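You operate a simulated robot arm through the tools that you are given. There is no shell and no other tool. Be economical: measure what you need, move in short steps, check, and stop when the job is done.

You are at the controls of a simulated two-armed robot. One attempt, no reset.

## Task
Move each drive to its numbered mark and fit the small blue plug.
Fine: the three drives on the grey table; leave the cables plugged in; the plug goes into the free bus port of the drive that has the blue cable alone.

It is judged by the outcome, as a careful person would: the job done as asked, and still so three seconds after it is handed in. It fails if anything else is knocked over, pushed out of place, dropped, spilled or broken.

## Robot
Two 6-joint arms with two-finger parallel grippers on one trunk, on a base that drives. Base frame: it is fixed to the floor where the robot stands at the start and does not move with it; the origin is under the middle of the robot, x ahead of it, y to its left, z up; the surface under the hand at the start is at about z = 80. Lengths are in cm, angles in rad, forces in N, time in s.
The left shoulder is at the start at [5, 17, 132.5], the right one opposite. Each reaches about 109.2 cm from its shoulder. Places, roughly: drive dial [10, 0, 110]; grey switch [10, 0, 110]; lower bus port of the first rack drive [50, 0, 80]; lower bus port of the second rack drive [50, -30, 80]; lower bus port of the third rack drive [50, -60, 80]; upper bus port of the second rack drive [50, -30, 90]; upper bus port of the third rack drive [50, -60, 90]. Payload 1.57 kg a hand.
Tool frame (each hand has its own): the origin (TCP) lies between the finger pads and is the grasp point; the fingertips stand 3 cm ahead of it; z points along the fingers, y is the line along which they close. The gripper opens to 8 cm. The fingers are 1.7 cm wide and 1.2 cm thick; the gripper's body (4 by 8.2 cm) begins 8 cm behind the TCP.
Orientation is told as [roll, pitch, yaw] about the base's x, y, z axes, in that order, counted from this pose: with the fingers straight down and closing along the base's y, the tool's x points along the base's -x, its y along +y and its z along -z.

## Interface
- The arms move only by the tool nudge_tool. It takes "left_motion", "right_motion" or both (then of equal length, played together; a hand with none holds still); each is a list of rows, each an object (a shift or turn left out is 0, a gripper value left out holds the last) with "delta_pos": the shift along the tool's x, y, z in units of 150 mm (1.0 is 150 mm), a list of three; "rot": the turn, a rotation vector about the tool's x, y, z in units of 120 degrees (1.0 is 120 degrees), a list of three. In form: [{"delta_pos": [tx, ty, tz], "rot": [ax, ay, az]}, ...]. A call has 1 to 8 rows; each row is the pose to reach, as a shift and turn from the pose commanded when the call began, along the tool's axes at that moment. "left_gripper" and "right_gripper" are, for a hand that has rows, the gripper command, from -1 (fully open) to 1 (shut), values between in proportion, set as the call begins (left out, the last holds). A call with a number of a shift or a turn outside -1 to 1 is refused whole. Each row takes 0.2 s and may step no farther than 5 cm and 0.15 rad from the row before; otherwise, or with a gripper value out of range, the whole call is refused. Where a pose cannot be reached the arm comes as near as it can. A force on the tool above 40 N (or 10 N above the force at the start of the call, whichever is more), or a blocked arm, ends the call early, and 0.2 s more pass. The fingers move at their own pace (about 7.2 cm/s each) and stop on an object; they squeeze with about 43 N. The grip force told is the motor's: it shows also when the fingers shut on nothing. Time passes only in rows, and 0.2 s behind the last, so rows that repeat a pose let the fingers close. It gives the time, the measured TCP pose, the force on the tool (base axes), the opening and the grip force at its end, in the units of the frame above (readings bear some noise), with the torque about the TCP (base axes, N m) and any sound that the robot's microphone picked up, and new pictures: "views" is both (left out), scene, wrist or none (wrist: the cameras of the hands that moved).
- Cameras (640 x 400 px; columns grow to the right, rows downward): "scene" is now at [-0.18, 4.18, 187.12]; the picture's right is [0.74, -0.68, -0.00], its down [-0.62, -0.68, -0.39] and it looks along [0.26, 0.29, -0.92] (base axes); focal length 214 px, centre (320, 200). "left" rides on the left gripper at [7.2, 0.7, -12.2] in its tool frame; the picture's right is [-0.09, 1.00, 0.00], its down [-0.84, -0.08, -0.54] and it looks along [-0.54, -0.05, 0.84] (tool axes); focal length 238 px, centre (320, 200). "right" rides on the right gripper at [7.2, -0.7, -12.2] in its tool frame; the picture's right is [0.09, 1.00, 0.00], its down [-0.84, 0.08, -0.54] and it looks along [-0.54, 0.05, 0.84] (tool axes); focal length 238 px, centre (320, 200). There is no depth. A picture from a camera that has moved, and an enlarged one, comes with that camera's place and axes in the base frame and with its lens.
- slide_trunk(by): slides the trunk up (or, below 0, down) by that many cm; the arms and the scene camera ride with it, the base frame stays. It gives what a move gives, with no picture.
- drive_base(legs): drives the robot by 1 to 6 legs, each [ahead, left, turn to the left] in cm, cm and rad, along the robot's own axes; the way and the turn of a leg run together, so that a leg with both is an arc; at most 150 cm and 3.142 rad a leg. The arms and the cameras ride along, it lands a little off, and it stops where it bumps. It gives what a move gives, and a new picture of the scene camera.
- aim_head(pan, tilt): turns the head with the scene camera to pan (to the left, within 1.501 rad either way) and tilt (down, from -0.506 to 1.204), counted from straight ahead of the robot. It gives what a move gives, and a new picture of the scene camera.
- close_up(camera, box): a new picture of the part [left, top, right, bottom] of that camera's present view, enlarged. The clock stands still meanwhile.
- hand_in(): hands the job in; it is judged then, once.

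Go step by step. Nothing tells you exact positions but the pictures and the camera data: compare them with the known pose of the tool, close in by small moves and look again before you grip or let go. The budget is 120 turns and 260 pictures, counting those below and the enlarged ones. Unless the task says otherwise, let go and move clear before handing in, and close with one line.

The tools are called after ">>>" as name(argument=value, ...) on one line, values as JSON. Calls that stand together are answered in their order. nudge_tool: Moves the arms, as the interface text tells. Its arguments: {"type":"object","properties":{"left_motion":{"type":"array","items":{"type":"object","properties":{"delta_pos":{"type":"array","items":{"type":"number"}},"rot":{"type":"array","items":{"type":"number"}}}}},"left_gripper":{"type":"number"},"right_motion":{"type":"array","items":{"type":"object","properties":{"delta_pos":{"type":"array","items":{"type":"number"}},"rot":{"type":"array","items":{"type":"number"}}}}},"right_gripper":{"type":"number"},"views":{"type":"string","enum":["both","scene","wrist","none"]}},"required":[]} The other tools are called the same way: slide_trunk (by) slides the trunk up or down; drive_base (legs) drives the base; aim_head (pan, tilt) turns the head that bears the scene camera; close_up (camera, box) takes an enlarged picture of a part of a camera's view; hand_in () hands the job in.

At the start:

```text
time_s: 0.0
left_eef_pos: [81.17, -0.57, 121.45]
left_tool_rot: [0.0, 0.0, -0.001]
left_force: [-0.3, -0.1, 0.3]
left_wrist_torque: [0.01, 0.0, -0.03]
left_opening: 8.0
left_grip_force: 0.1
right_eef_pos: [40.58, -48.26, 121.46]
right_tool_rot: [0.0, -0.001, -0.001]
right_force: [-0.4, 0.3, -0.1]
right_wrist_torque: [0.02, -0.01, -0.01]
right_opening: 7.99
right_grip_force: 0.0
trunk travel left (down, up): [-94.0, 3.0]
robot x, y, heading: [-0.13, -0.06, -0.0]
head pan, tilt: [0.829, 1.168]
```

scene: 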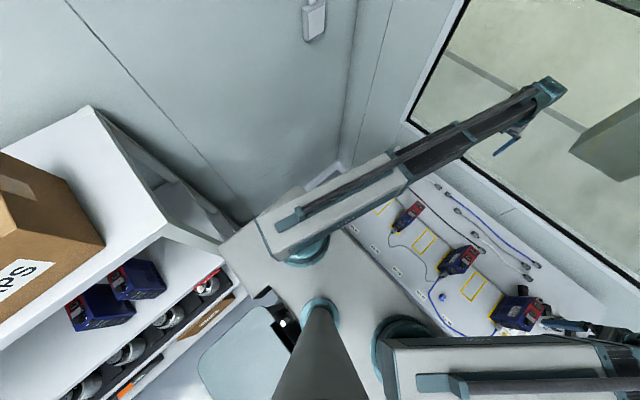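
right: 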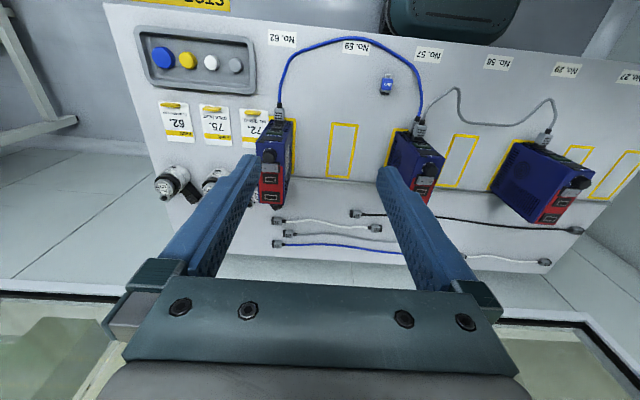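
left: 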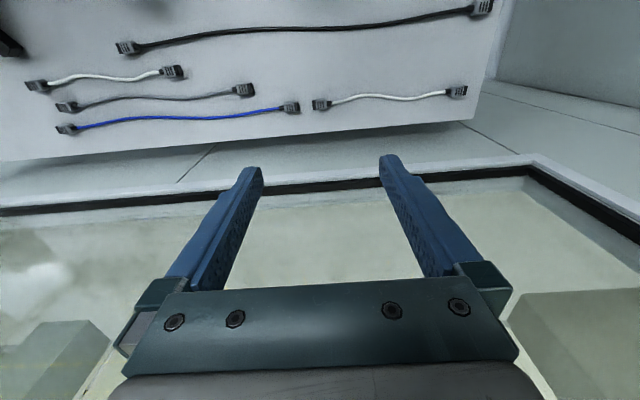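

The right wrist camera shows three drives on the table, with yellow outlines, labels and tags. I'll enlarge the parts to read them.

>>> close_up(camera="right", box=[120, 0, 380, 160])

>>> close_up(camera="right", box=[240, 80, 440, 205])

>>> close_up(camera="right", box=[380, 40, 640, 240])

>>> aim_head(pan=0, tilt=1.0)

```text
2.46 times, centred on (250, 80) of right
camera zoom: at [33.34, -48.94, 133.77], right [-0.09, 1.0, 0.0], down [0.84, 0.08, 0.54], along [0.54, 0.05, -0.84], focal length 587 px, centre (492, 495)
```

zoom: 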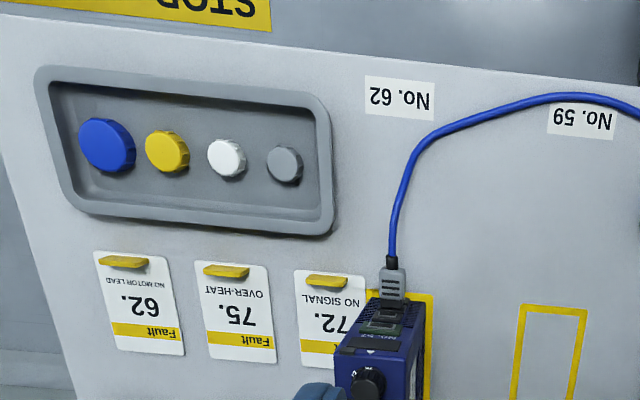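

```text
3.20 times, centred on (340, 142) of right
camera zoom: at [33.34, -48.94, 133.77], right [-0.09, 1.0, 0.0], down [0.84, 0.08, 0.54], along [0.54, 0.05, -0.84], focal length 763 px, centre (256, 384)
```

zoom: 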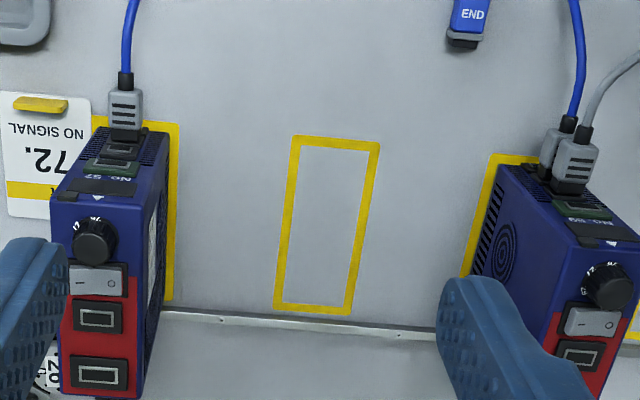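

```text
2.00 times, centred on (510, 140) of right
camera zoom: at [33.34, -48.94, 133.77], right [-0.09, 1.0, 0.0], down [0.84, 0.08, 0.54], along [0.54, 0.05, -0.84], focal length 477 px, centre (-60, 320)
```

zoom: 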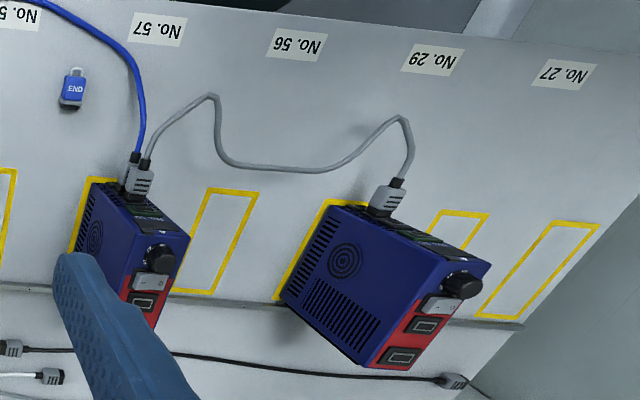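

```text
time_s: 1.1
left_eef_pos: [81.29, -0.54, 121.38]
left_tool_rot: [0.0, -0.002, 0.0]
left_force: [-0.4, 0.5, 0.4]
left_wrist_torque: [0.02, -0.01, -0.02]
left_opening: 7.99
left_grip_force: 0.1
right_eef_pos: [40.57, -48.25, 121.45]
right_tool_rot: [0.001, -0.001, 0.0]
right_force: [0.2, -0.7, -0.1]
right_wrist_torque: [-0.03, 0.02, 0.03]
right_opening: 7.99
right_grip_force: 0.1
trunk travel left (down, up): [-94.0, 3.0]
robot x, y, heading: [-0.1, -0.24, -0.002]
head pan, tilt: [0.0, 1.0]
camera scene: at [2.85, -0.11, 188.2], right [0.0, -1.0, 0.0], down [-0.84, 0.0, -0.54], along [0.54, 0.0, -0.84], focal length 214 px, centre (320, 200)
```

scene: 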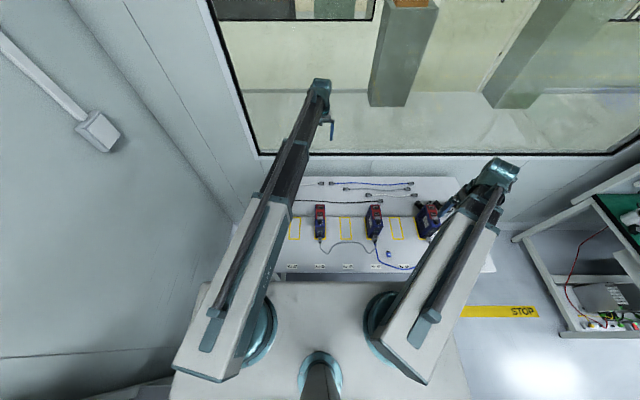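

The labels on the table run 62, 59, 57, 56, 29, 27, and the drives appear to be standing on 62, 57 and 29. I'll read each drive's own number next.

>>> close_up(camera="right", box=[250, 100, 310, 210])

>>> close_up(camera="right", box=[540, 110, 640, 180])

>>> close_up(camera="scene", box=[270, 170, 510, 290])

```text
3.64 times, centred on (280, 155) of right
camera zoom: at [33.34, -48.94, 133.77], right [-0.09, 1.0, 0.0], down [0.84, 0.08, 0.54], along [0.54, 0.05, -0.84], focal length 867 px, centre (466, 364)
```

zoom: 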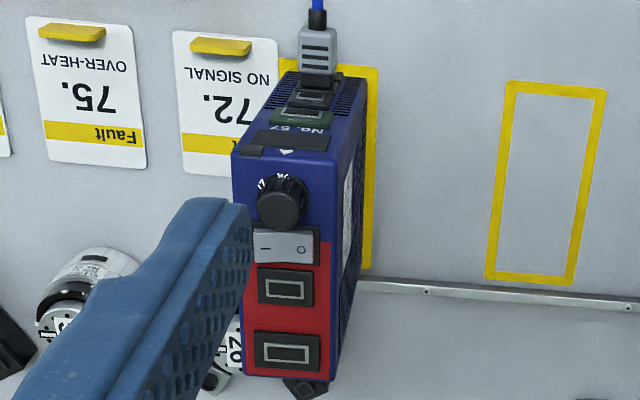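

```text
5.71 times, centred on (590, 145) of right
camera zoom: at [33.34, -48.94, 133.77], right [-0.09, 1.0, 0.0], down [0.84, 0.08, 0.54], along [0.54, 0.05, -0.84], focal length 1362 px, centre (-1223, 514)
```

zoom: 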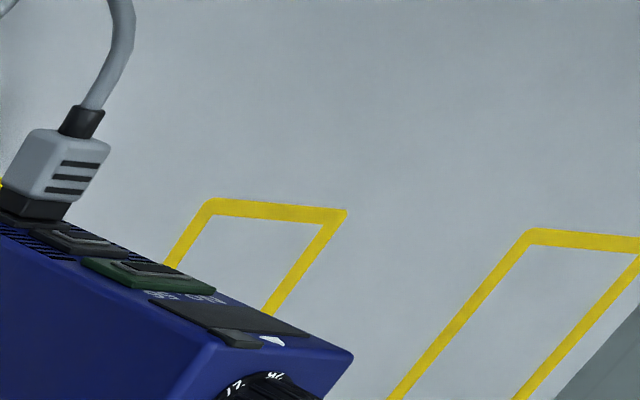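

```text
2.67 times, centred on (390, 230) of scene
camera zoom: at [2.85, -0.11, 188.2], right [0.0, -1.0, 0.0], down [-0.84, 0.0, -0.54], along [0.54, 0.0, -0.84], focal length 572 px, centre (133, 120)
```

zoom: 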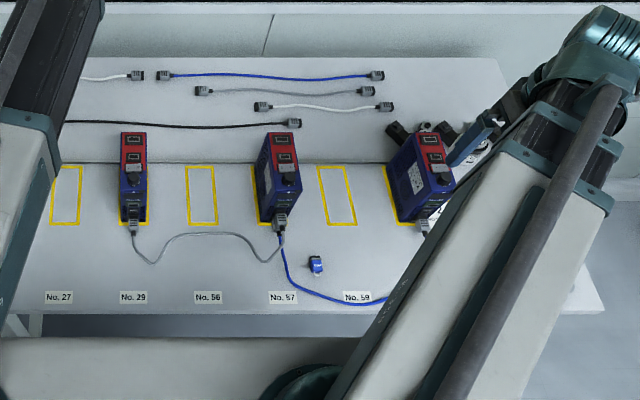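

Drive 57 stands on mark 62, drive 59 on mark 57, and the third drive, probably No. 56, on mark 29. I'll bring the right hand back and down for a closer look at the front ports and the plug.

>>> nudge_tool(right_motion=[{"delta_pos": [0.18, 0.16, 0.2]}, {"delta_pos": [0.36, 0.32, 0.4]}, {"delta_pos": [0.54, 0.48, 0.6]}, {"delta_pos": [0.72, 0.64, 0.8]}, {"delta_pos": [0.9, 0.8, 1.0]}], views="wrist")

```text
time_s: 2.4
left_eef_pos: [81.24, -0.44, 121.5]
left_tool_rot: [0.001, -0.002, 0.001]
left_force: [0.6, -0.4, 0.3]
left_wrist_torque: [0.0, 0.01, 0.01]
left_opening: 7.98
left_grip_force: 0.1
right_eef_pos: [35.84, -43.95, 121.53]
right_tool_rot: [0.0, 0.0, 0.0]
right_force: [0.4, 0.1, 0.0]
right_wrist_torque: [0.0, -0.04, 0.0]
right_opening: 8.0
right_grip_force: 0.0
right hand out of reach, approached as far as the arm can: row 1, 2, 3, 4, 5
trunk travel left (down, up): [-94.0, 3.0]
robot x, y, heading: [0.11, 0.24, -0.002]
head pan, tilt: [0.0, 1.0]
camera right: at [28.44, -44.63, 133.77], right [-0.09, 1.0, 0.0], down [0.84, 0.08, 0.54], along [0.54, 0.05, -0.84], focal length 238 px, centre (320, 200)
```

right: 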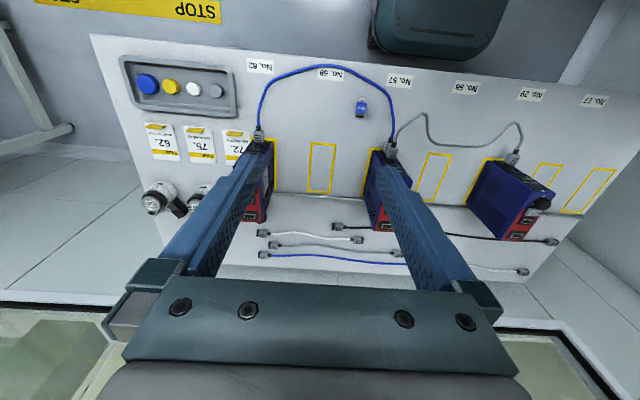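

The hand can't come that close to the body, so the base needs to back up. I'll check the clearance behind first.

>>> aim_head(pan=1.5, tilt=1.2)

>>> aim_head(pan=-1.5, tilt=1.2)

```text
time_s: 4.0
left_eef_pos: [81.23, -0.61, 121.41]
left_tool_rot: [0.0, 0.001, 0.0]
left_force: [0.0, -0.3, -0.3]
left_wrist_torque: [-0.02, 0.0, 0.0]
left_opening: 8.01
left_grip_force: 0.2
right_eef_pos: [35.78, -43.94, 121.37]
right_tool_rot: [-0.001, -0.001, 0.001]
right_force: [0.3, -0.3, 0.2]
right_wrist_torque: [0.01, -0.03, 0.01]
right_opening: 8.0
right_grip_force: 0.0
trunk travel left (down, up): [-94.0, 3.0]
robot x, y, heading: [0.03, -0.11, -0.005]
head pan, tilt: [1.499, 1.201]
camera scene: at [-3.71, 5.46, 186.94], right [1.0, -0.07, 0.0], down [-0.07, -0.93, -0.36], along [0.03, 0.36, -0.93], focal length 214 px, centre (320, 200)
```

scene: 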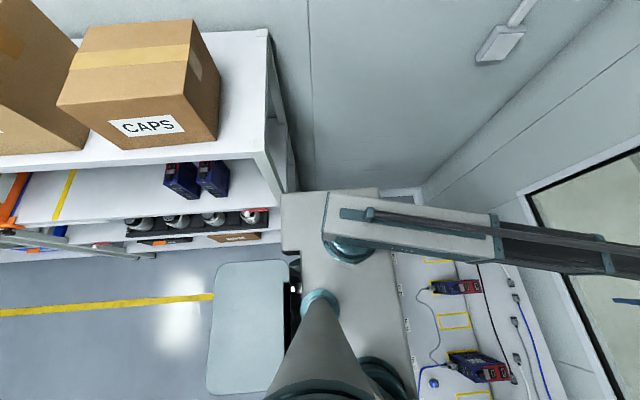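

```text
time_s: 6.5
left_eef_pos: [81.21, -0.63, 121.32]
left_tool_rot: [0.001, -0.002, -0.001]
left_force: [0.1, -0.1, 0.3]
left_wrist_torque: [0.03, -0.07, -0.02]
left_opening: 8.0
left_grip_force: 0.1
right_eef_pos: [35.66, -43.85, 121.42]
right_tool_rot: [-0.001, 0.0, -0.001]
right_force: [-0.6, 0.2, 0.0]
right_wrist_torque: [0.02, 0.04, -0.02]
right_opening: 8.01
right_grip_force: 0.0
trunk travel left (down, up): [-94.0, 3.0]
robot x, y, heading: [0.2, -0.21, -0.005]
head pan, tilt: [-1.499, 1.201]
camera scene: at [-3.71, -5.69, 186.94], right [-1.0, -0.07, 0.0], down [-0.07, 0.93, -0.36], along [0.03, -0.36, -0.93], focal length 214 px, centre (320, 200)
```

scene: 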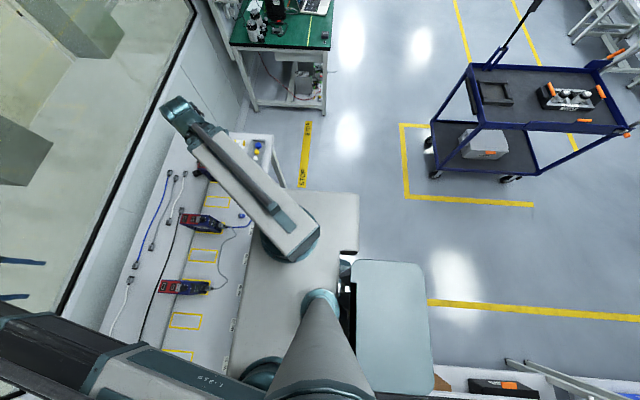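

The shelf is to the left and behind, and the right side is open. I'll drive back and to the right together, which moves away from the shelf and centres the robot on the drives.

>>> drive_base(legs=[[-25, -20, 0]])

>>> aim_head(pan=0, tilt=0.85)

```text
time_s: 8.7
left_eef_pos: [55.55, -20.24, 121.58]
left_tool_rot: [0.0, -0.001, 0.003]
left_force: [-0.1, 0.3, -0.4]
left_wrist_torque: [0.01, -0.04, 0.04]
left_opening: 8.0
left_grip_force: 0.1
right_eef_pos: [10.16, -63.74, 121.58]
right_tool_rot: [0.0, 0.0, 0.003]
right_force: [1.0, -1.0, 0.7]
right_wrist_torque: [0.0, -0.04, -0.02]
right_opening: 8.01
right_grip_force: 0.0
trunk travel left (down, up): [-94.0, 3.0]
robot x, y, heading: [-25.22, -19.91, 0.003]
head pan, tilt: [-1.499, 1.201]
camera scene: at [-29.39, -25.65, 186.93], right [-1.0, -0.07, 0.0], down [-0.07, 0.93, -0.36], along [0.03, -0.36, -0.93], focal length 214 px, centre (320, 200)
```

scene: 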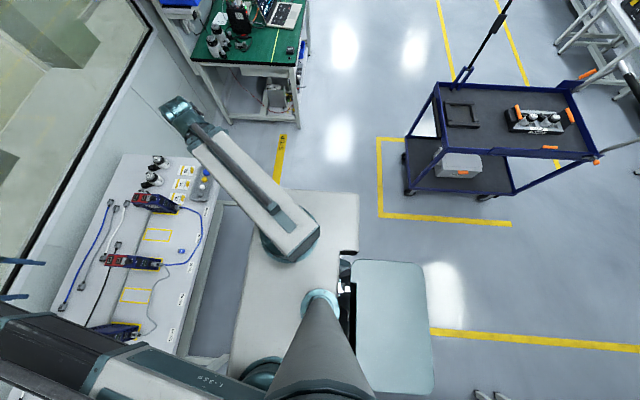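

```text
time_s: 10.3
left_eef_pos: [55.66, -20.19, 121.44]
left_tool_rot: [0.001, 0.0, 0.003]
left_force: [-0.2, 0.2, -0.3]
left_wrist_torque: [0.01, -0.04, 0.02]
left_opening: 8.01
left_grip_force: 0.0
right_eef_pos: [10.33, -63.64, 121.42]
right_tool_rot: [0.0, 0.002, 0.003]
right_force: [-0.2, 0.2, 0.3]
right_wrist_torque: [-0.01, 0.04, -0.01]
right_opening: 8.01
right_grip_force: 0.1
trunk travel left (down, up): [-94.0, 3.0]
robot x, y, heading: [-25.59, -19.83, 0.006]
head pan, tilt: [0.0, 0.85]
camera scene: at [-21.87, -19.96, 189.31], right [0.0, -1.0, 0.0], down [-0.75, 0.0, -0.66], along [0.66, 0.0, -0.75], focal length 214 px, centre (320, 200)
```

scene: 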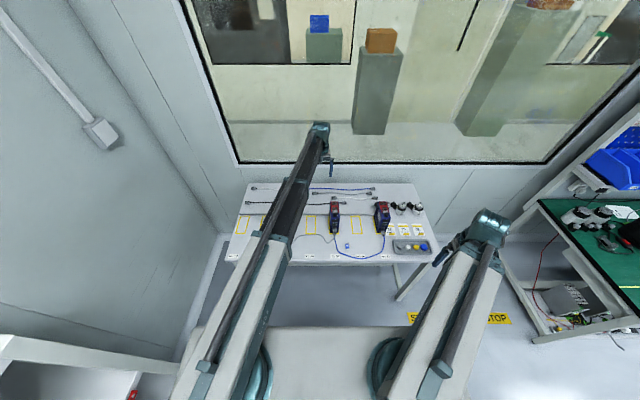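

There's room now. I'll lower the trunk a little, then bring the right hand in front of the table to look.

>>> slide_trunk(by=-12)

>>> nudge_tool(right_motion=[{"delta_pos": [-0.2, 0.25, 0.0]}, {"delta_pos": [-0.4, 0.5, 0.0]}, {"delta_pos": [-0.6, 0.75, 0.0]}, {"delta_pos": [-0.8, 0.98, 0.0]}, {"delta_pos": [-0.9, 1.0, 0.3]}, {"delta_pos": [-0.9, 1.0, 0.6]}], views="wrist")

```text
time_s: 11.8
left_eef_pos: [55.71, -20.19, 109.6]
left_tool_rot: [0.0, 0.0, 0.003]
left_force: [-0.1, -0.5, 0.2]
left_wrist_torque: [0.02, 0.03, -0.04]
left_opening: 8.02
left_grip_force: 0.0
right_eef_pos: [10.2, -63.68, 109.56]
right_tool_rot: [0.0, 0.0, 0.005]
right_force: [0.4, 0.6, 0.2]
right_wrist_torque: [0.01, 0.01, 0.01]
right_opening: 8.02
right_grip_force: 0.1
trunk travel left (down, up): [-82.0, 15.0]
robot x, y, heading: [-25.6, -19.94, 0.005]
head pan, tilt: [0.0, 0.85]
```

```text
time_s: 13.2
left_eef_pos: [55.65, -20.11, 109.41]
left_tool_rot: [0.001, 0.001, 0.004]
left_force: [0.3, -0.3, -1.0]
left_wrist_torque: [0.0, -0.05, 0.0]
left_opening: 8.0
left_grip_force: 0.1
right_eef_pos: [23.4, -48.58, 109.52]
right_tool_rot: [0.0, 0.0, 0.003]
right_force: [1.0, -0.3, 0.1]
right_wrist_torque: [-0.04, 0.02, -0.03]
right_opening: 7.98
right_grip_force: 0.0
right hand out of reach, approached as far as the arm can: row 5, 6
trunk travel left (down, up): [-82.0, 15.0]
robot x, y, heading: [-25.58, -19.6, 0.003]
head pan, tilt: [0.0, 0.85]
camera right: at [16.03, -49.25, 121.77], right [-0.1, 1.0, 0.0], down [0.84, 0.08, 0.54], along [0.54, 0.05, -0.84], focal length 238 px, centre (320, 200)
```

right: 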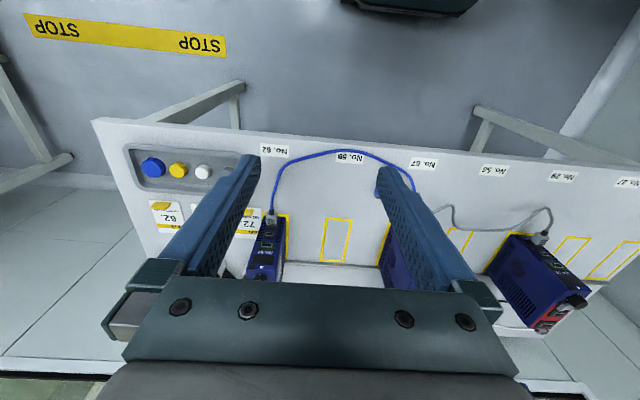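

The arm needs about 45 cm of distance from its shoulder, so I'll back up another 10 cm and then look at the drives from the front.

>>> drive_base(legs=[[-10, 0, 0]])

>>> nudge_tool(right_motion=[{"delta_pos": [-0.25, 0.15, 0.05]}, {"delta_pos": [-0.5, 0.3, 0.15]}, {"delta_pos": [-0.75, 0.45, 0.35]}, {"delta_pos": [-0.85, 0.6, 0.6]}], views="wrist")

```text
time_s: 14.3
left_eef_pos: [45.57, -20.1, 109.58]
left_tool_rot: [0.001, -0.002, 0.004]
left_force: [-0.1, 0.0, -0.5]
left_wrist_torque: [0.01, -0.03, 0.01]
left_opening: 7.98
left_grip_force: 0.1
right_eef_pos: [13.32, -48.5, 109.55]
right_tool_rot: [0.0, -0.002, 0.005]
right_force: [-1.4, -0.6, 0.1]
right_wrist_torque: [0.0, -0.01, -0.01]
right_opening: 8.01
right_grip_force: 0.0
trunk travel left (down, up): [-82.0, 15.0]
robot x, y, heading: [-35.45, -19.67, 0.005]
head pan, tilt: [0.0, 0.85]
camera scene: at [-32.08, -19.99, 177.32], right [0.0, -1.0, 0.0], down [-0.75, 0.0, -0.66], along [0.66, 0.0, -0.75], focal length 214 px, centre (320, 200)
```

scene: 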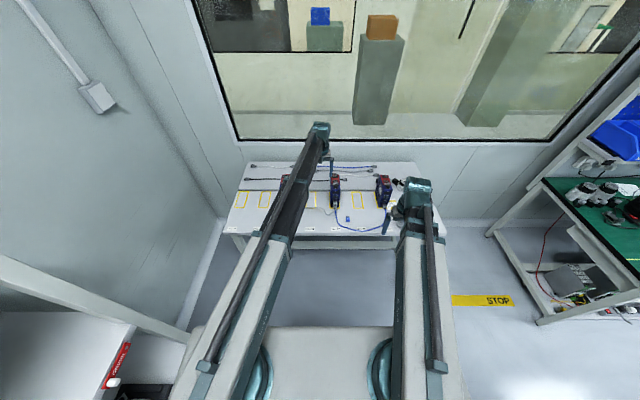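

```text
refused: row 3 steps farther than a row can; nothing moved
```

The arms are clear, but one of my rows was too long. I'll repeat the viewing move with shorter rows.

>>> nudge_tool(right_motion=[{"delta_pos": [-0.25, 0.15, 0.05]}, {"delta_pos": [-0.5, 0.3, 0.15]}, {"delta_pos": [-0.7, 0.42, 0.32]}, {"delta_pos": [-0.8, 0.6, 0.55]}, {"delta_pos": [-0.8, 0.7, 0.7]}], views="wrist")

```text
time_s: 15.6
left_eef_pos: [45.67, -20.08, 109.47]
left_tool_rot: [-0.001, 0.0, 0.005]
left_force: [-0.3, -0.9, -0.4]
left_wrist_torque: [0.02, -0.03, 0.01]
left_opening: 8.01
left_grip_force: 0.0
right_eef_pos: [25.62, -37.75, 109.5]
right_tool_rot: [0.0, 0.001, 0.004]
right_force: [0.1, 0.2, 0.6]
right_wrist_torque: [0.0, 0.0, -0.02]
right_opening: 8.01
right_grip_force: 0.1
right hand out of reach, approached as far as the arm can: row 1, 2, 3, 4, 5
trunk travel left (down, up): [-82.0, 15.0]
robot x, y, heading: [-35.56, -20.14, 0.003]
head pan, tilt: [0.0, 0.85]
camera right: at [18.16, -38.59, 121.78], right [-0.1, 1.0, 0.0], down [0.84, 0.08, 0.54], along [0.54, 0.05, -0.84], focal length 238 px, centre (320, 200)
```

right: 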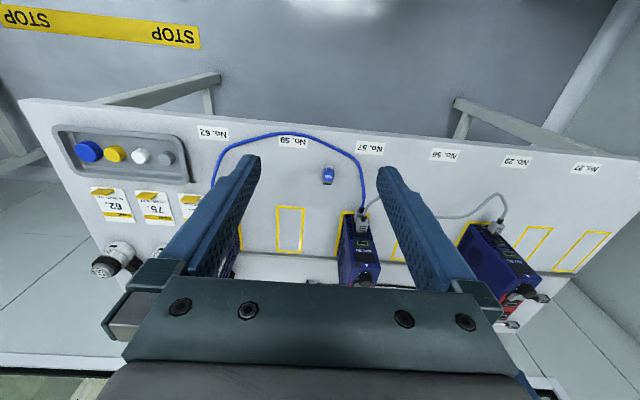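

The hand's height seems tied to the trunk height, so I'll raise the left hand clear, lower the trunk 12 cm and look again.

>>> nudge_tool(left_motion=[{"delta_pos": [0, 0.3, -0.1]}, {"delta_pos": [0, 0.6, -0.3]}, {"delta_pos": [0, 0.8, -0.5]}, {"delta_pos": [0, 0.8, -0.7]}], views="none")

>>> slide_trunk(by=-12)

>>> nudge_tool(right_motion=[{"delta_pos": [0.1, 0.1, 0]}], views="wrist")

```text
refused: row 2 steps farther than a row can; nothing moved
```

```text
time_s: 17.1
left_eef_pos: [45.73, -20.15, 97.47]
left_tool_rot: [-0.001, 0.0, 0.004]
left_force: [0.2, 0.1, -1.1]
left_wrist_torque: [0.0, 0.03, -0.02]
left_opening: 8.0
left_grip_force: 0.1
right_eef_pos: [25.41, -38.01, 97.5]
right_tool_rot: [-0.001, 0.001, 0.006]
right_force: [0.2, 0.1, 0.1]
right_wrist_torque: [-0.01, 0.01, 0.01]
right_opening: 7.98
right_grip_force: 0.0
trunk travel left (down, up): [-70.0, 27.0]
robot x, y, heading: [-35.74, -20.03, 0.005]
head pan, tilt: [0.0, 0.85]
```

```text
time_s: 17.4
left_eef_pos: [45.62, -20.14, 97.59]
left_tool_rot: [0.0, 0.0, 0.005]
left_force: [-0.7, -0.2, -0.2]
left_wrist_torque: [-0.01, 0.02, -0.01]
left_opening: 8.02
left_grip_force: 0.1
right_eef_pos: [23.87, -36.44, 97.49]
right_tool_rot: [0.001, 0.001, 0.005]
right_force: [-0.9, 0.0, -0.7]
right_wrist_torque: [0.01, -0.01, -0.02]
right_opening: 8.01
right_grip_force: 0.0
trunk travel left (down, up): [-70.0, 27.0]
robot x, y, heading: [-35.87, -19.67, 0.006]
head pan, tilt: [0.0, 0.85]
camera right: at [16.6, -37.2, 109.79], right [-0.1, 1.0, 0.0], down [0.84, 0.08, 0.54], along [0.54, 0.05, -0.84], focal length 238 px, centre (320, 200)
```

right: 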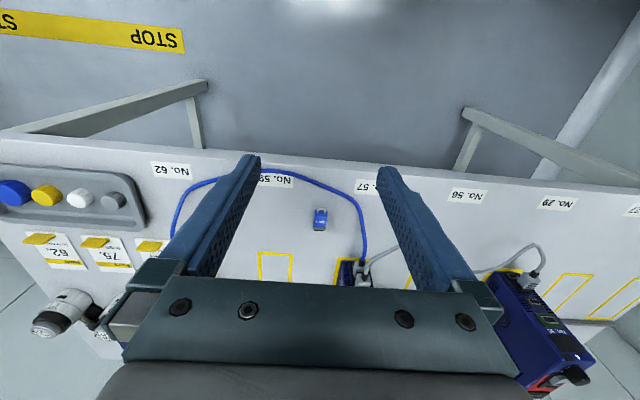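

That's a much better view. I'll enlarge the plug and the drive fronts.

>>> close_up(camera="right", box=[295, 195, 345, 240])

>>> close_up(camera="right", box=[490, 230, 610, 395])

>>> close_up(camera="right", box=[325, 240, 415, 295])

```text
8.89 times, centred on (320, 218) of right
camera zoom: at [16.6, -37.2, 109.79], right [-0.1, 1.0, 0.0], down [0.84, 0.08, 0.54], along [0.54, 0.05, -0.84], focal length 2119 px, centre (320, 44)
```

zoom: 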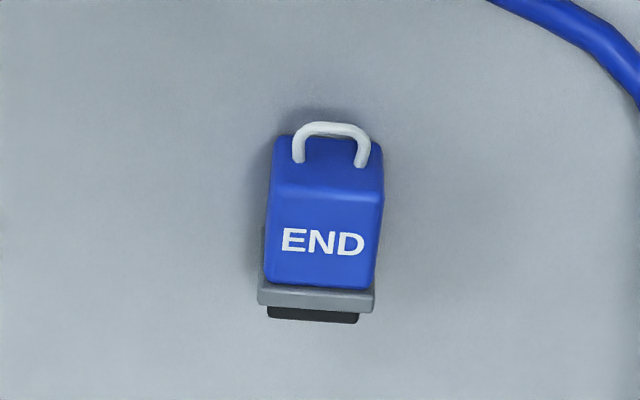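

```text
2.42 times, centred on (550, 312) of right
camera zoom: at [16.6, -37.2, 109.79], right [-0.1, 1.0, 0.0], down [0.84, 0.08, 0.54], along [0.54, 0.05, -0.84], focal length 578 px, centre (-238, -73)
```

zoom: 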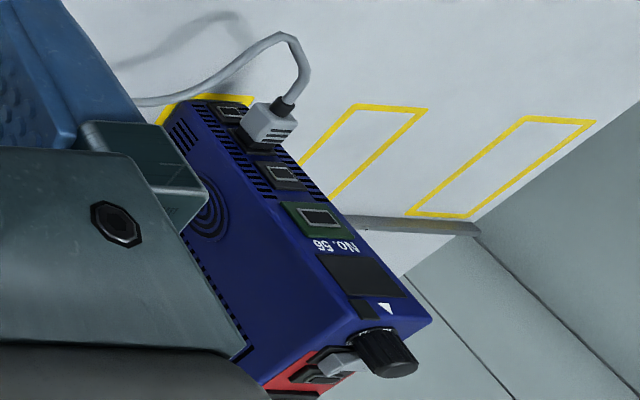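

```text
7.11 times, centred on (370, 268) of right
camera zoom: at [16.6, -37.2, 109.79], right [-0.1, 1.0, 0.0], down [0.84, 0.08, 0.54], along [0.54, 0.05, -0.84], focal length 1695 px, centre (-36, -280)
```

zoom: 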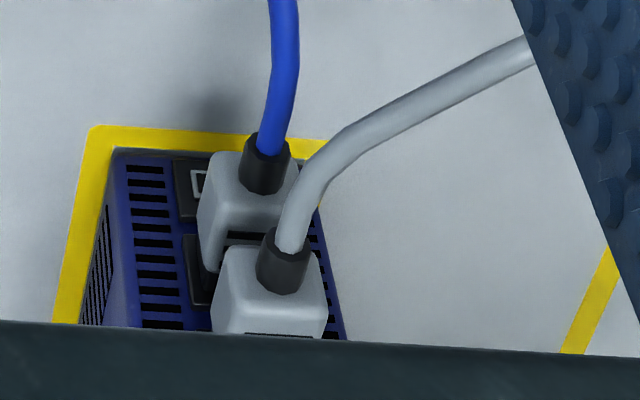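

The plug's END face is up and its dark contact side points away from the robot, toward the drives. I'll pitch the right hand up so its camera looks at the drive fronts more squarely.

>>> nudge_tool(right_motion=[{"delta_pos": [0, 0, 0], "rot": [0, -0.067, 0]}, {"delta_pos": [0, 0, 0], "rot": [0, -0.134, 0]}, {"delta_pos": [0, 0, 0], "rot": [0, -0.2, 0]}, {"delta_pos": [0, 0, 0], "rot": [0, -0.267, 0]}, {"delta_pos": [0, 0, 0], "rot": [0, -0.334, 0]}], views="wrist")

```text
time_s: 18.6
left_eef_pos: [45.7, -20.03, 97.43]
left_tool_rot: [-0.001, 0.0, 0.005]
left_force: [0.7, -0.1, 0.4]
left_wrist_torque: [-0.02, -0.03, 0.0]
left_opening: 7.99
left_grip_force: 0.1
right_eef_pos: [24.48, -36.53, 102.66]
right_tool_rot: [-0.001, -0.698, 0.005]
right_force: [0.2, 0.0, 0.2]
right_wrist_torque: [-0.01, 0.0, -0.03]
right_opening: 8.01
right_grip_force: 0.1
right hand out of reach, approached as far as the arm can: row 2, 3, 4, 5
trunk travel left (down, up): [-70.0, 27.0]
robot x, y, heading: [-35.47, -19.94, 0.011]
head pan, tilt: [0.0, 0.85]
camera right: at [11.04, -37.26, 107.44], right [-0.08, 1.0, -0.06], down [0.29, 0.08, 0.95], along [0.95, 0.05, -0.29], focal length 238 px, centre (320, 200)
```

right: 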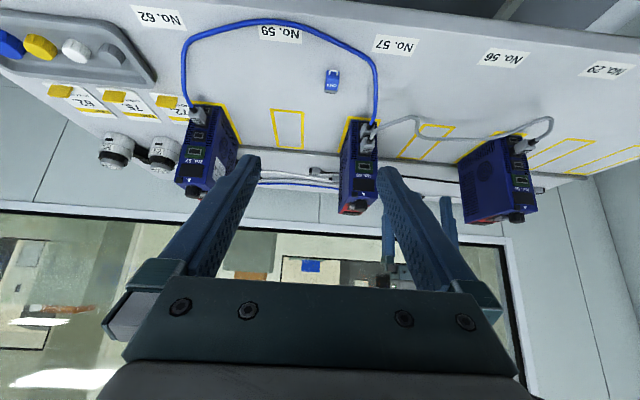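

The wrist camera is now looking forward, though upside down. I'll enlarge each drive front.

>>> close_up(camera="right", box=[165, 90, 265, 205])

>>> close_up(camera="right", box=[325, 105, 415, 220])

>>> close_up(camera="right", box=[450, 105, 570, 230])

```text
3.48 times, centred on (215, 148) of right
camera zoom: at [11.04, -37.26, 107.44], right [-0.08, 1.0, -0.06], down [0.29, 0.08, 0.95], along [0.95, 0.05, -0.29], focal length 829 px, centre (685, 383)
```

zoom: 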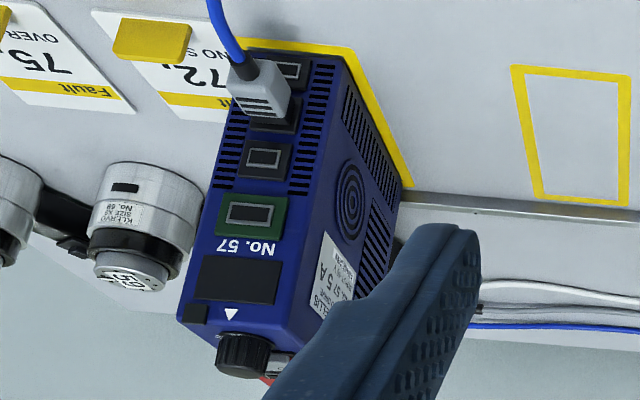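

```text
3.48 times, centred on (370, 162) of right
camera zoom: at [11.04, -37.26, 107.44], right [-0.08, 1.0, -0.06], down [0.29, 0.08, 0.95], along [0.95, 0.05, -0.29], focal length 829 px, centre (146, 330)
```

zoom: 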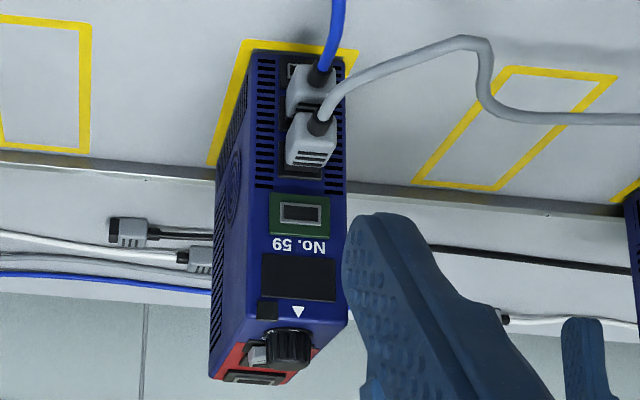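

```text
3.20 times, centred on (510, 168) of right
camera zoom: at [11.04, -37.26, 107.44], right [-0.08, 1.0, -0.06], down [0.29, 0.08, 0.95], along [0.95, 0.05, -0.29], focal length 763 px, centre (-288, 304)
```

zoom: 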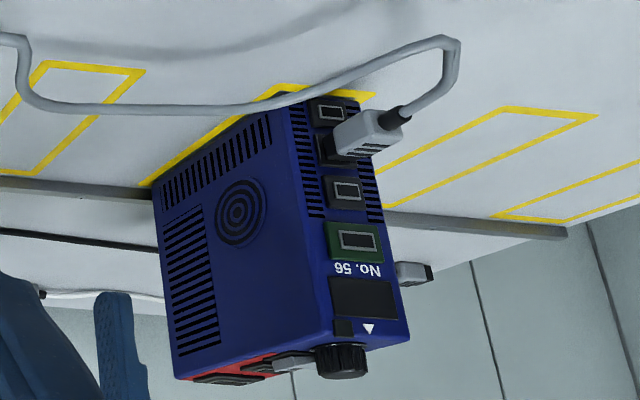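

Everything reads clearly now:
- **Drives:** No. 57 is on mark 62 and has only the blue cable, No. 59 is on mark 57, and No. 56 is on mark 29.
- **Bus ports:** drive 59 has cables in its 2nd and 3rd connectors, so those are the lower and upper bus ports. The free one on No. 57 is the 3rd from the bottom, just below the green connector.

Next I'll raise the left hand, level the right hand and lower the trunk.

>>> nudge_tool(left_motion=[{"delta_pos": [0, 0.15, -0.2]}, {"delta_pos": [0, 0.3, -0.45]}, {"delta_pos": [0, 0.45, -0.7]}, {"delta_pos": [0, 0.6, -0.95]}], right_motion=[{"delta_pos": [0, 0, 0], "rot": [0, 0.07, 0]}, {"delta_pos": [0, 0, 0], "rot": [0, 0.14, 0]}, {"delta_pos": [0, 0, 0], "rot": [0, 0.21, 0]}, {"delta_pos": [0, 0, 0], "rot": [0, 0.28, 0]}], views="none")

>>> nudge_tool(right_motion=[{"delta_pos": [0, 0, 0], "rot": [0, 0.054, 0]}, {"delta_pos": [0, 0, 0], "rot": [0, 0.054, 0]}], views="none")

>>> slide_trunk(by=-10)

```text
time_s: 19.6
left_eef_pos: [45.59, -11.8, 97.47]
left_tool_rot: [-0.001, 0.0, 0.005]
left_force: [-0.2, 0.9, -0.2]
left_wrist_torque: [0.0, 0.02, 0.03]
left_opening: 7.99
left_grip_force: 0.1
left hand out of reach, approached as far as the arm can: row 1, 2, 3, 4
right_eef_pos: [24.63, -36.29, 97.48]
right_tool_rot: [-0.001, -0.111, 0.005]
right_force: [0.0, 0.6, 0.0]
right_wrist_torque: [-0.01, -0.02, -0.02]
right_opening: 8.01
right_grip_force: 0.1
right hand out of reach, approached as far as the arm can: row 1, 2, 3, 4
trunk travel left (down, up): [-70.0, 27.0]
robot x, y, heading: [-35.77, -19.69, 0.005]
head pan, tilt: [0.0, 0.85]
```

```text
time_s: 20.2
left_eef_pos: [45.66, -11.74, 97.39]
left_tool_rot: [0.0, 0.0, 0.006]
left_force: [-0.1, -0.8, 0.0]
left_wrist_torque: [0.03, -0.01, -0.05]
left_opening: 7.99
left_grip_force: 0.0
right_eef_pos: [24.49, -36.41, 97.5]
right_tool_rot: [0.0, 0.002, 0.006]
right_force: [-0.2, -0.4, -0.3]
right_wrist_torque: [0.0, -0.01, 0.02]
right_opening: 7.97
right_grip_force: 0.1
trunk travel left (down, up): [-70.0, 27.0]
robot x, y, heading: [-35.8, -20.34, 0.006]
head pan, tilt: [0.0, 0.85]
```

```text
time_s: 21.6
left_eef_pos: [45.63, -11.82, 87.6]
left_tool_rot: [-0.001, 0.001, 0.005]
left_force: [0.4, -1.1, -0.9]
left_wrist_torque: [0.02, -0.01, 0.0]
left_opening: 8.02
left_grip_force: 0.1
right_eef_pos: [24.43, -36.29, 87.56]
right_tool_rot: [-0.001, 0.001, 0.006]
right_force: [-0.8, -0.1, 0.6]
right_wrist_torque: [0.03, 0.0, 0.02]
right_opening: 8.01
right_grip_force: 0.2
trunk travel left (down, up): [-60.0, 37.0]
robot x, y, heading: [-36.02, -20.02, 0.011]
head pan, tilt: [0.0, 0.85]
```

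The arms work in a plane: hand height follows the trunk, and only wrist pitch changes it slightly. I'll raise the trunk, park the left hand in front of the table, and position the right hand by the plug.

>>> slide_trunk(by=14)

>>> nudge_tool(left_motion=[{"delta_pos": [0.3, 0.1, 0]}, {"delta_pos": [0.6, 0.2, 0]}, {"delta_pos": [0.9, 0.3, 0]}, {"delta_pos": [1.0, 0.6, 0]}, {"delta_pos": [1.0, 0.9, 0]}], right_motion=[{"delta_pos": [-0.1, 0.05, 0]}, {"delta_pos": [-0.2, 0.1, 0]}, {"delta_pos": [-0.3, 0.1, 0]}, {"delta_pos": [-0.4, 0.1, 0]}, {"delta_pos": [-0.4, 0.1, 0]}], views="both")

```text
time_s: 23.2
left_eef_pos: [45.65, -11.76, 101.5]
left_tool_rot: [-0.001, -0.001, 0.006]
left_force: [0.5, 0.2, -0.6]
left_wrist_torque: [0.03, -0.02, 0.01]
left_opening: 7.98
left_grip_force: 0.1
right_eef_pos: [24.49, -36.23, 101.61]
right_tool_rot: [-0.001, 0.0, 0.005]
right_force: [0.3, -0.1, -0.1]
right_wrist_torque: [0.01, 0.0, 0.01]
right_opening: 8.0
right_grip_force: 0.1
trunk travel left (down, up): [-74.0, 23.0]
robot x, y, heading: [-35.46, -19.81, -0.002]
head pan, tilt: [0.0, 0.85]
```

```text
time_s: 24.4
left_eef_pos: [30.42, 1.9, 101.44]
left_tool_rot: [-0.001, -0.001, 0.003]
left_force: [-0.4, 0.1, -0.3]
left_wrist_torque: [-0.05, 0.0, -0.02]
left_opening: 7.99
left_grip_force: 0.1
right_eef_pos: [30.38, -34.85, 101.42]
right_tool_rot: [-0.001, 0.002, 0.005]
right_force: [0.3, -0.3, 0.2]
right_wrist_torque: [0.02, 0.0, 0.0]
right_opening: 8.0
right_grip_force: 0.1
trunk travel left (down, up): [-74.0, 23.0]
robot x, y, heading: [-35.54, -19.79, 0.006]
head pan, tilt: [0.0, 0.85]
camera scene: at [-31.85, -19.93, 169.31], right [0.0, -1.0, 0.0], down [-0.75, 0.0, -0.66], along [0.66, 0.0, -0.75], focal length 214 px, centre (320, 200)
camera right: at [23.06, -35.48, 113.78], right [-0.1, 1.0, 0.0], down [0.84, 0.08, 0.54], along [0.54, 0.05, -0.84], focal length 238 px, centre (320, 200)
camera left: at [23.34, 2.39, 113.66], right [0.09, 1.0, 0.0], down [0.84, -0.07, 0.54], along [0.54, -0.05, -0.84], focal length 238 px, centre (320, 200)
```

scene: 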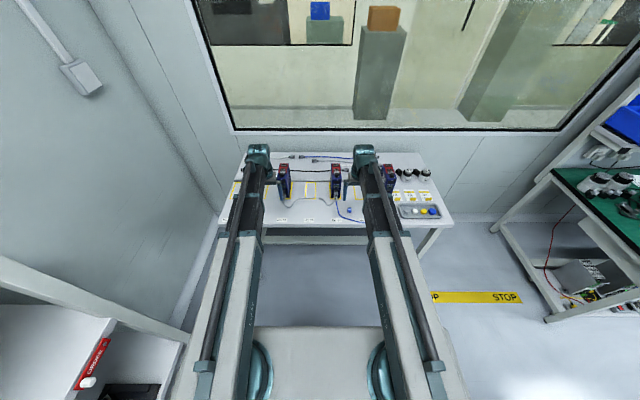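
right: 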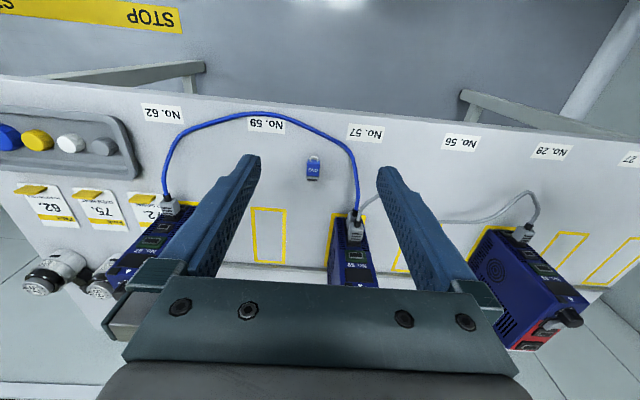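
left: 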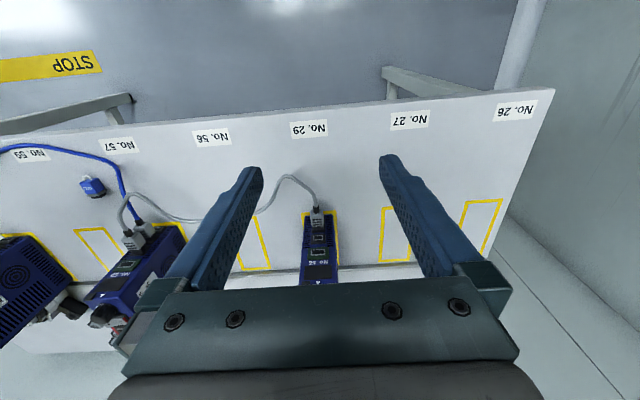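

I've located the plug at about (38.9, -35.1) with its axis along x. My plan is to insert it into drive 57 first, while that drive is still on mark 62, so any sliding gets corrected by the later move. The left hand goes off the table edge and the right hand goes over the plug, pitched 0.3.

>>> nudge_tool(left_motion=[{"delta_pos": [0.23, 0.07, 0]}, {"delta_pos": [0.46, 0.14, 0]}, {"delta_pos": [0.69, 0.2, 0]}], right_motion=[{"delta_pos": [-0.17, -0.005, 0], "rot": [0, -0.048, 0]}, {"delta_pos": [-0.34, -0.011, 0], "rot": [0, -0.096, 0]}, {"delta_pos": [-0.515, -0.017, 0], "rot": [0, -0.143, 0]}], right_gripper=0, views="none")

>>> slide_trunk(by=-13)

>>> nudge_tool(right_motion=[{"delta_pos": [0, 0, 0]}], views="wrist")

```text
time_s: 25.2
left_eef_pos: [20.23, 4.78, 101.49]
left_tool_rot: [0.001, -0.002, 0.006]
left_force: [-0.5, 0.6, -0.9]
left_wrist_torque: [0.0, -0.02, 0.01]
left_opening: 7.99
left_grip_force: 0.1
right_eef_pos: [38.07, -35.24, 102.4]
right_tool_rot: [0.0, -0.299, 0.006]
right_force: [0.9, -0.5, 0.8]
right_wrist_torque: [0.03, -0.01, 0.0]
right_opening: 4.01
right_grip_force: 0.1
right hand out of reach, approached as far as the arm can: row 2, 3
trunk travel left (down, up): [-74.0, 23.0]
robot x, y, heading: [-35.58, -19.79, 0.008]
head pan, tilt: [0.0, 0.85]
```

```text
time_s: 26.8
left_eef_pos: [20.21, 4.87, 88.5]
left_tool_rot: [0.0, -0.001, 0.004]
left_force: [0.6, -0.8, 0.2]
left_wrist_torque: [0.01, 0.01, -0.02]
left_opening: 8.01
left_grip_force: 0.2
right_eef_pos: [38.1, -35.08, 89.45]
right_tool_rot: [0.0, -0.297, 0.005]
right_force: [-0.5, 0.2, -0.2]
right_wrist_torque: [-0.01, 0.04, 0.03]
right_opening: 3.98
right_grip_force: 0.1
trunk travel left (down, up): [-61.0, 36.0]
robot x, y, heading: [-35.54, -19.93, 0.003]
head pan, tilt: [0.0, 0.85]
```

```text
time_s: 27.2
left_eef_pos: [20.18, 4.77, 88.5]
left_tool_rot: [0.0, -0.001, 0.005]
left_force: [0.0, 0.0, -0.7]
left_wrist_torque: [0.03, -0.01, 0.01]
left_opening: 7.96
left_grip_force: 0.0
right_eef_pos: [38.08, -35.18, 89.52]
right_tool_rot: [0.0, -0.3, 0.005]
right_force: [-0.5, 0.2, 0.9]
right_wrist_torque: [0.0, -0.05, 0.0]
right_opening: 3.99
right_grip_force: 0.0
trunk travel left (down, up): [-61.0, 36.0]
robot x, y, heading: [-35.97, -19.96, 0.004]
head pan, tilt: [0.0, 0.85]
camera right: at [27.52, -35.88, 99.09], right [-0.09, 1.0, -0.03], down [0.64, 0.08, 0.76], along [0.76, 0.05, -0.64], focal length 238 px, centre (320, 200)
```

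right: 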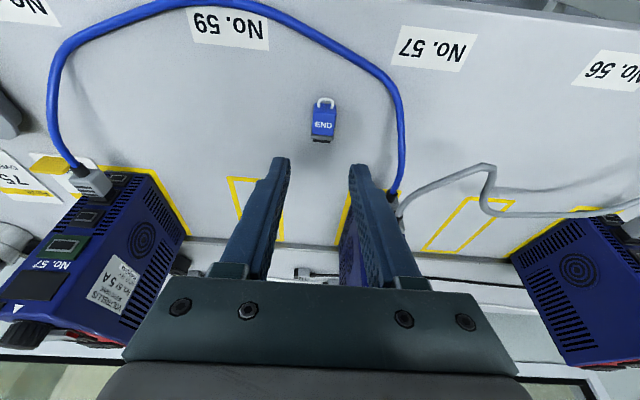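

The plug lies between the finger lines. I'll take an enlarged measurement before lowering.

>>> close_up(camera="right", box=[270, 80, 390, 180])

```text
4.00 times, centred on (330, 130) of right
camera zoom: at [27.52, -35.88, 99.09], right [-0.09, 1.0, -0.03], down [0.64, 0.08, 0.76], along [0.76, 0.05, -0.64], focal length 953 px, centre (280, 480)
```

zoom: 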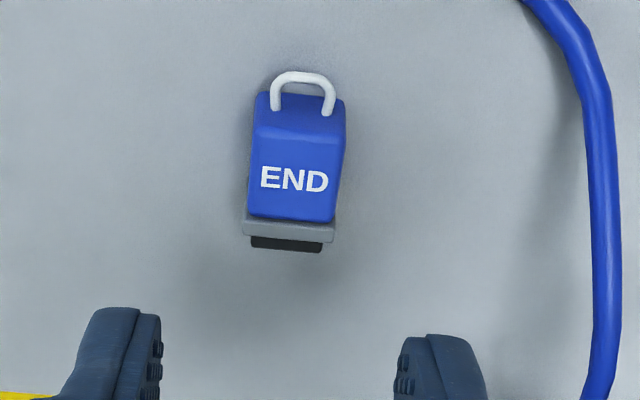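

The plug spans x 37.65–39.8 with its top at z 81.4, centred between the fingers. I'll lower 6 cm and look before closing.

>>> slide_trunk(by=-5.9)

>>> nudge_tool(right_motion=[{"delta_pos": [0.01, 0.004, 0.003]}], views="wrist")

```text
time_s: 28.2
left_eef_pos: [20.22, 4.82, 82.55]
left_tool_rot: [0.0, 0.0, 0.006]
left_force: [0.0, -0.6, -0.9]
left_wrist_torque: [0.0, -0.03, -0.01]
left_opening: 8.0
left_grip_force: 0.1
right_eef_pos: [38.1, -35.15, 83.59]
right_tool_rot: [0.0, -0.299, 0.006]
right_force: [0.7, 0.0, 0.0]
right_wrist_torque: [0.01, -0.01, 0.0]
right_opening: 3.99
right_grip_force: 0.1
trunk travel left (down, up): [-55.1, 41.9]
robot x, y, heading: [-35.47, -20.13, 0.007]
head pan, tilt: [0.0, 0.85]
```

```text
time_s: 28.6
left_eef_pos: [20.15, 4.92, 82.68]
left_tool_rot: [-0.001, 0.0, 0.005]
left_force: [-0.2, -0.4, 0.4]
left_wrist_torque: [-0.02, 0.05, -0.01]
left_opening: 8.01
left_grip_force: 0.0
right_eef_pos: [38.0, -35.26, 83.63]
right_tool_rot: [0.002, -0.298, 0.007]
right_force: [0.2, 0.5, -0.1]
right_wrist_torque: [-0.03, 0.02, -0.04]
right_opening: 3.98
right_grip_force: 0.1
trunk travel left (down, up): [-55.1, 41.9]
robot x, y, heading: [-35.57, -20.14, 0.005]
head pan, tilt: [0.0, 0.85]
camera right: at [27.38, -35.8, 93.19], right [-0.09, 1.0, -0.03], down [0.64, 0.08, 0.76], along [0.76, 0.05, -0.64], focal length 238 px, centre (320, 200)
```

right: 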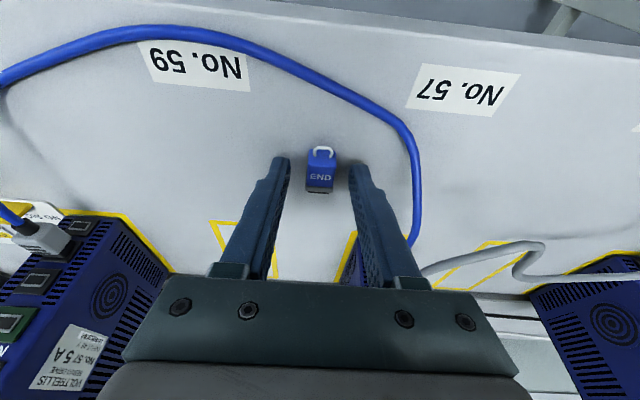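

The fingers straddle the plug. One zoom to check the fore-aft alignment.

>>> close_up(camera="right", box=[250, 130, 390, 220])

```text
4.44 times, centred on (320, 175) of right
camera zoom: at [27.38, -35.8, 93.19], right [-0.09, 1.0, -0.03], down [0.64, 0.08, 0.76], along [0.76, 0.05, -0.64], focal length 1059 px, centre (320, 311)
```

zoom: 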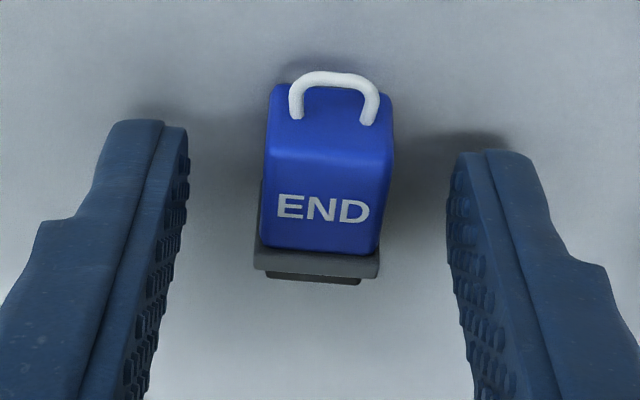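

The fingers line up with the plug body. Closing now.

>>> nudge_tool(right_motion=[{"delta_pos": [0, 0, 0]}, {"delta_pos": [0, 0, 0]}, {"delta_pos": [0, 0, 0]}], right_gripper=1, views="none")

>>> slide_trunk(by=8)

>>> close_up(camera="right", box=[220, 110, 420, 235])

```text
time_s: 29.4
left_eef_pos: [20.25, 4.82, 82.57]
left_tool_rot: [0.0, 0.001, 0.006]
left_force: [-0.3, 0.4, 0.2]
left_wrist_torque: [0.0, 0.0, 0.01]
left_opening: 7.98
left_grip_force: 0.0
right_eef_pos: [37.93, -35.05, 83.53]
right_tool_rot: [0.0, -0.298, 0.006]
right_force: [0.1, -1.1, -0.2]
right_wrist_torque: [0.0, 0.0, 0.01]
right_opening: 1.85
right_grip_force: 33.5
trunk travel left (down, up): [-55.1, 41.9]
robot x, y, heading: [-35.6, -20.26, 0.007]
head pan, tilt: [0.0, 0.85]
```

```text
time_s: 30.6
left_eef_pos: [20.16, 4.8, 90.56]
left_tool_rot: [0.0, 0.001, 0.004]
left_force: [0.1, -0.2, 0.1]
left_wrist_torque: [-0.01, 0.02, 0.02]
left_opening: 7.98
left_grip_force: 0.1
right_eef_pos: [37.91, -35.02, 91.55]
right_tool_rot: [0.0, -0.297, 0.004]
right_force: [0.4, -0.3, 0.4]
right_wrist_torque: [-0.01, 0.02, -0.03]
right_opening: 1.84
right_grip_force: 33.1
trunk travel left (down, up): [-63.1, 33.9]
robot x, y, heading: [-35.29, -19.85, 0.008]
head pan, tilt: [0.0, 0.85]
```

```text
3.20 times, centred on (320, 172) of right
camera zoom: at [27.39, -35.8, 101.18], right [-0.09, 1.0, -0.03], down [0.64, 0.08, 0.76], along [0.76, 0.05, -0.64], focal length 763 px, centre (320, 288)
```

zoom: 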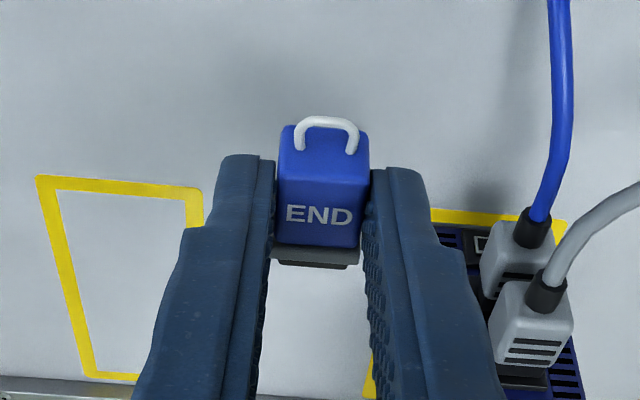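

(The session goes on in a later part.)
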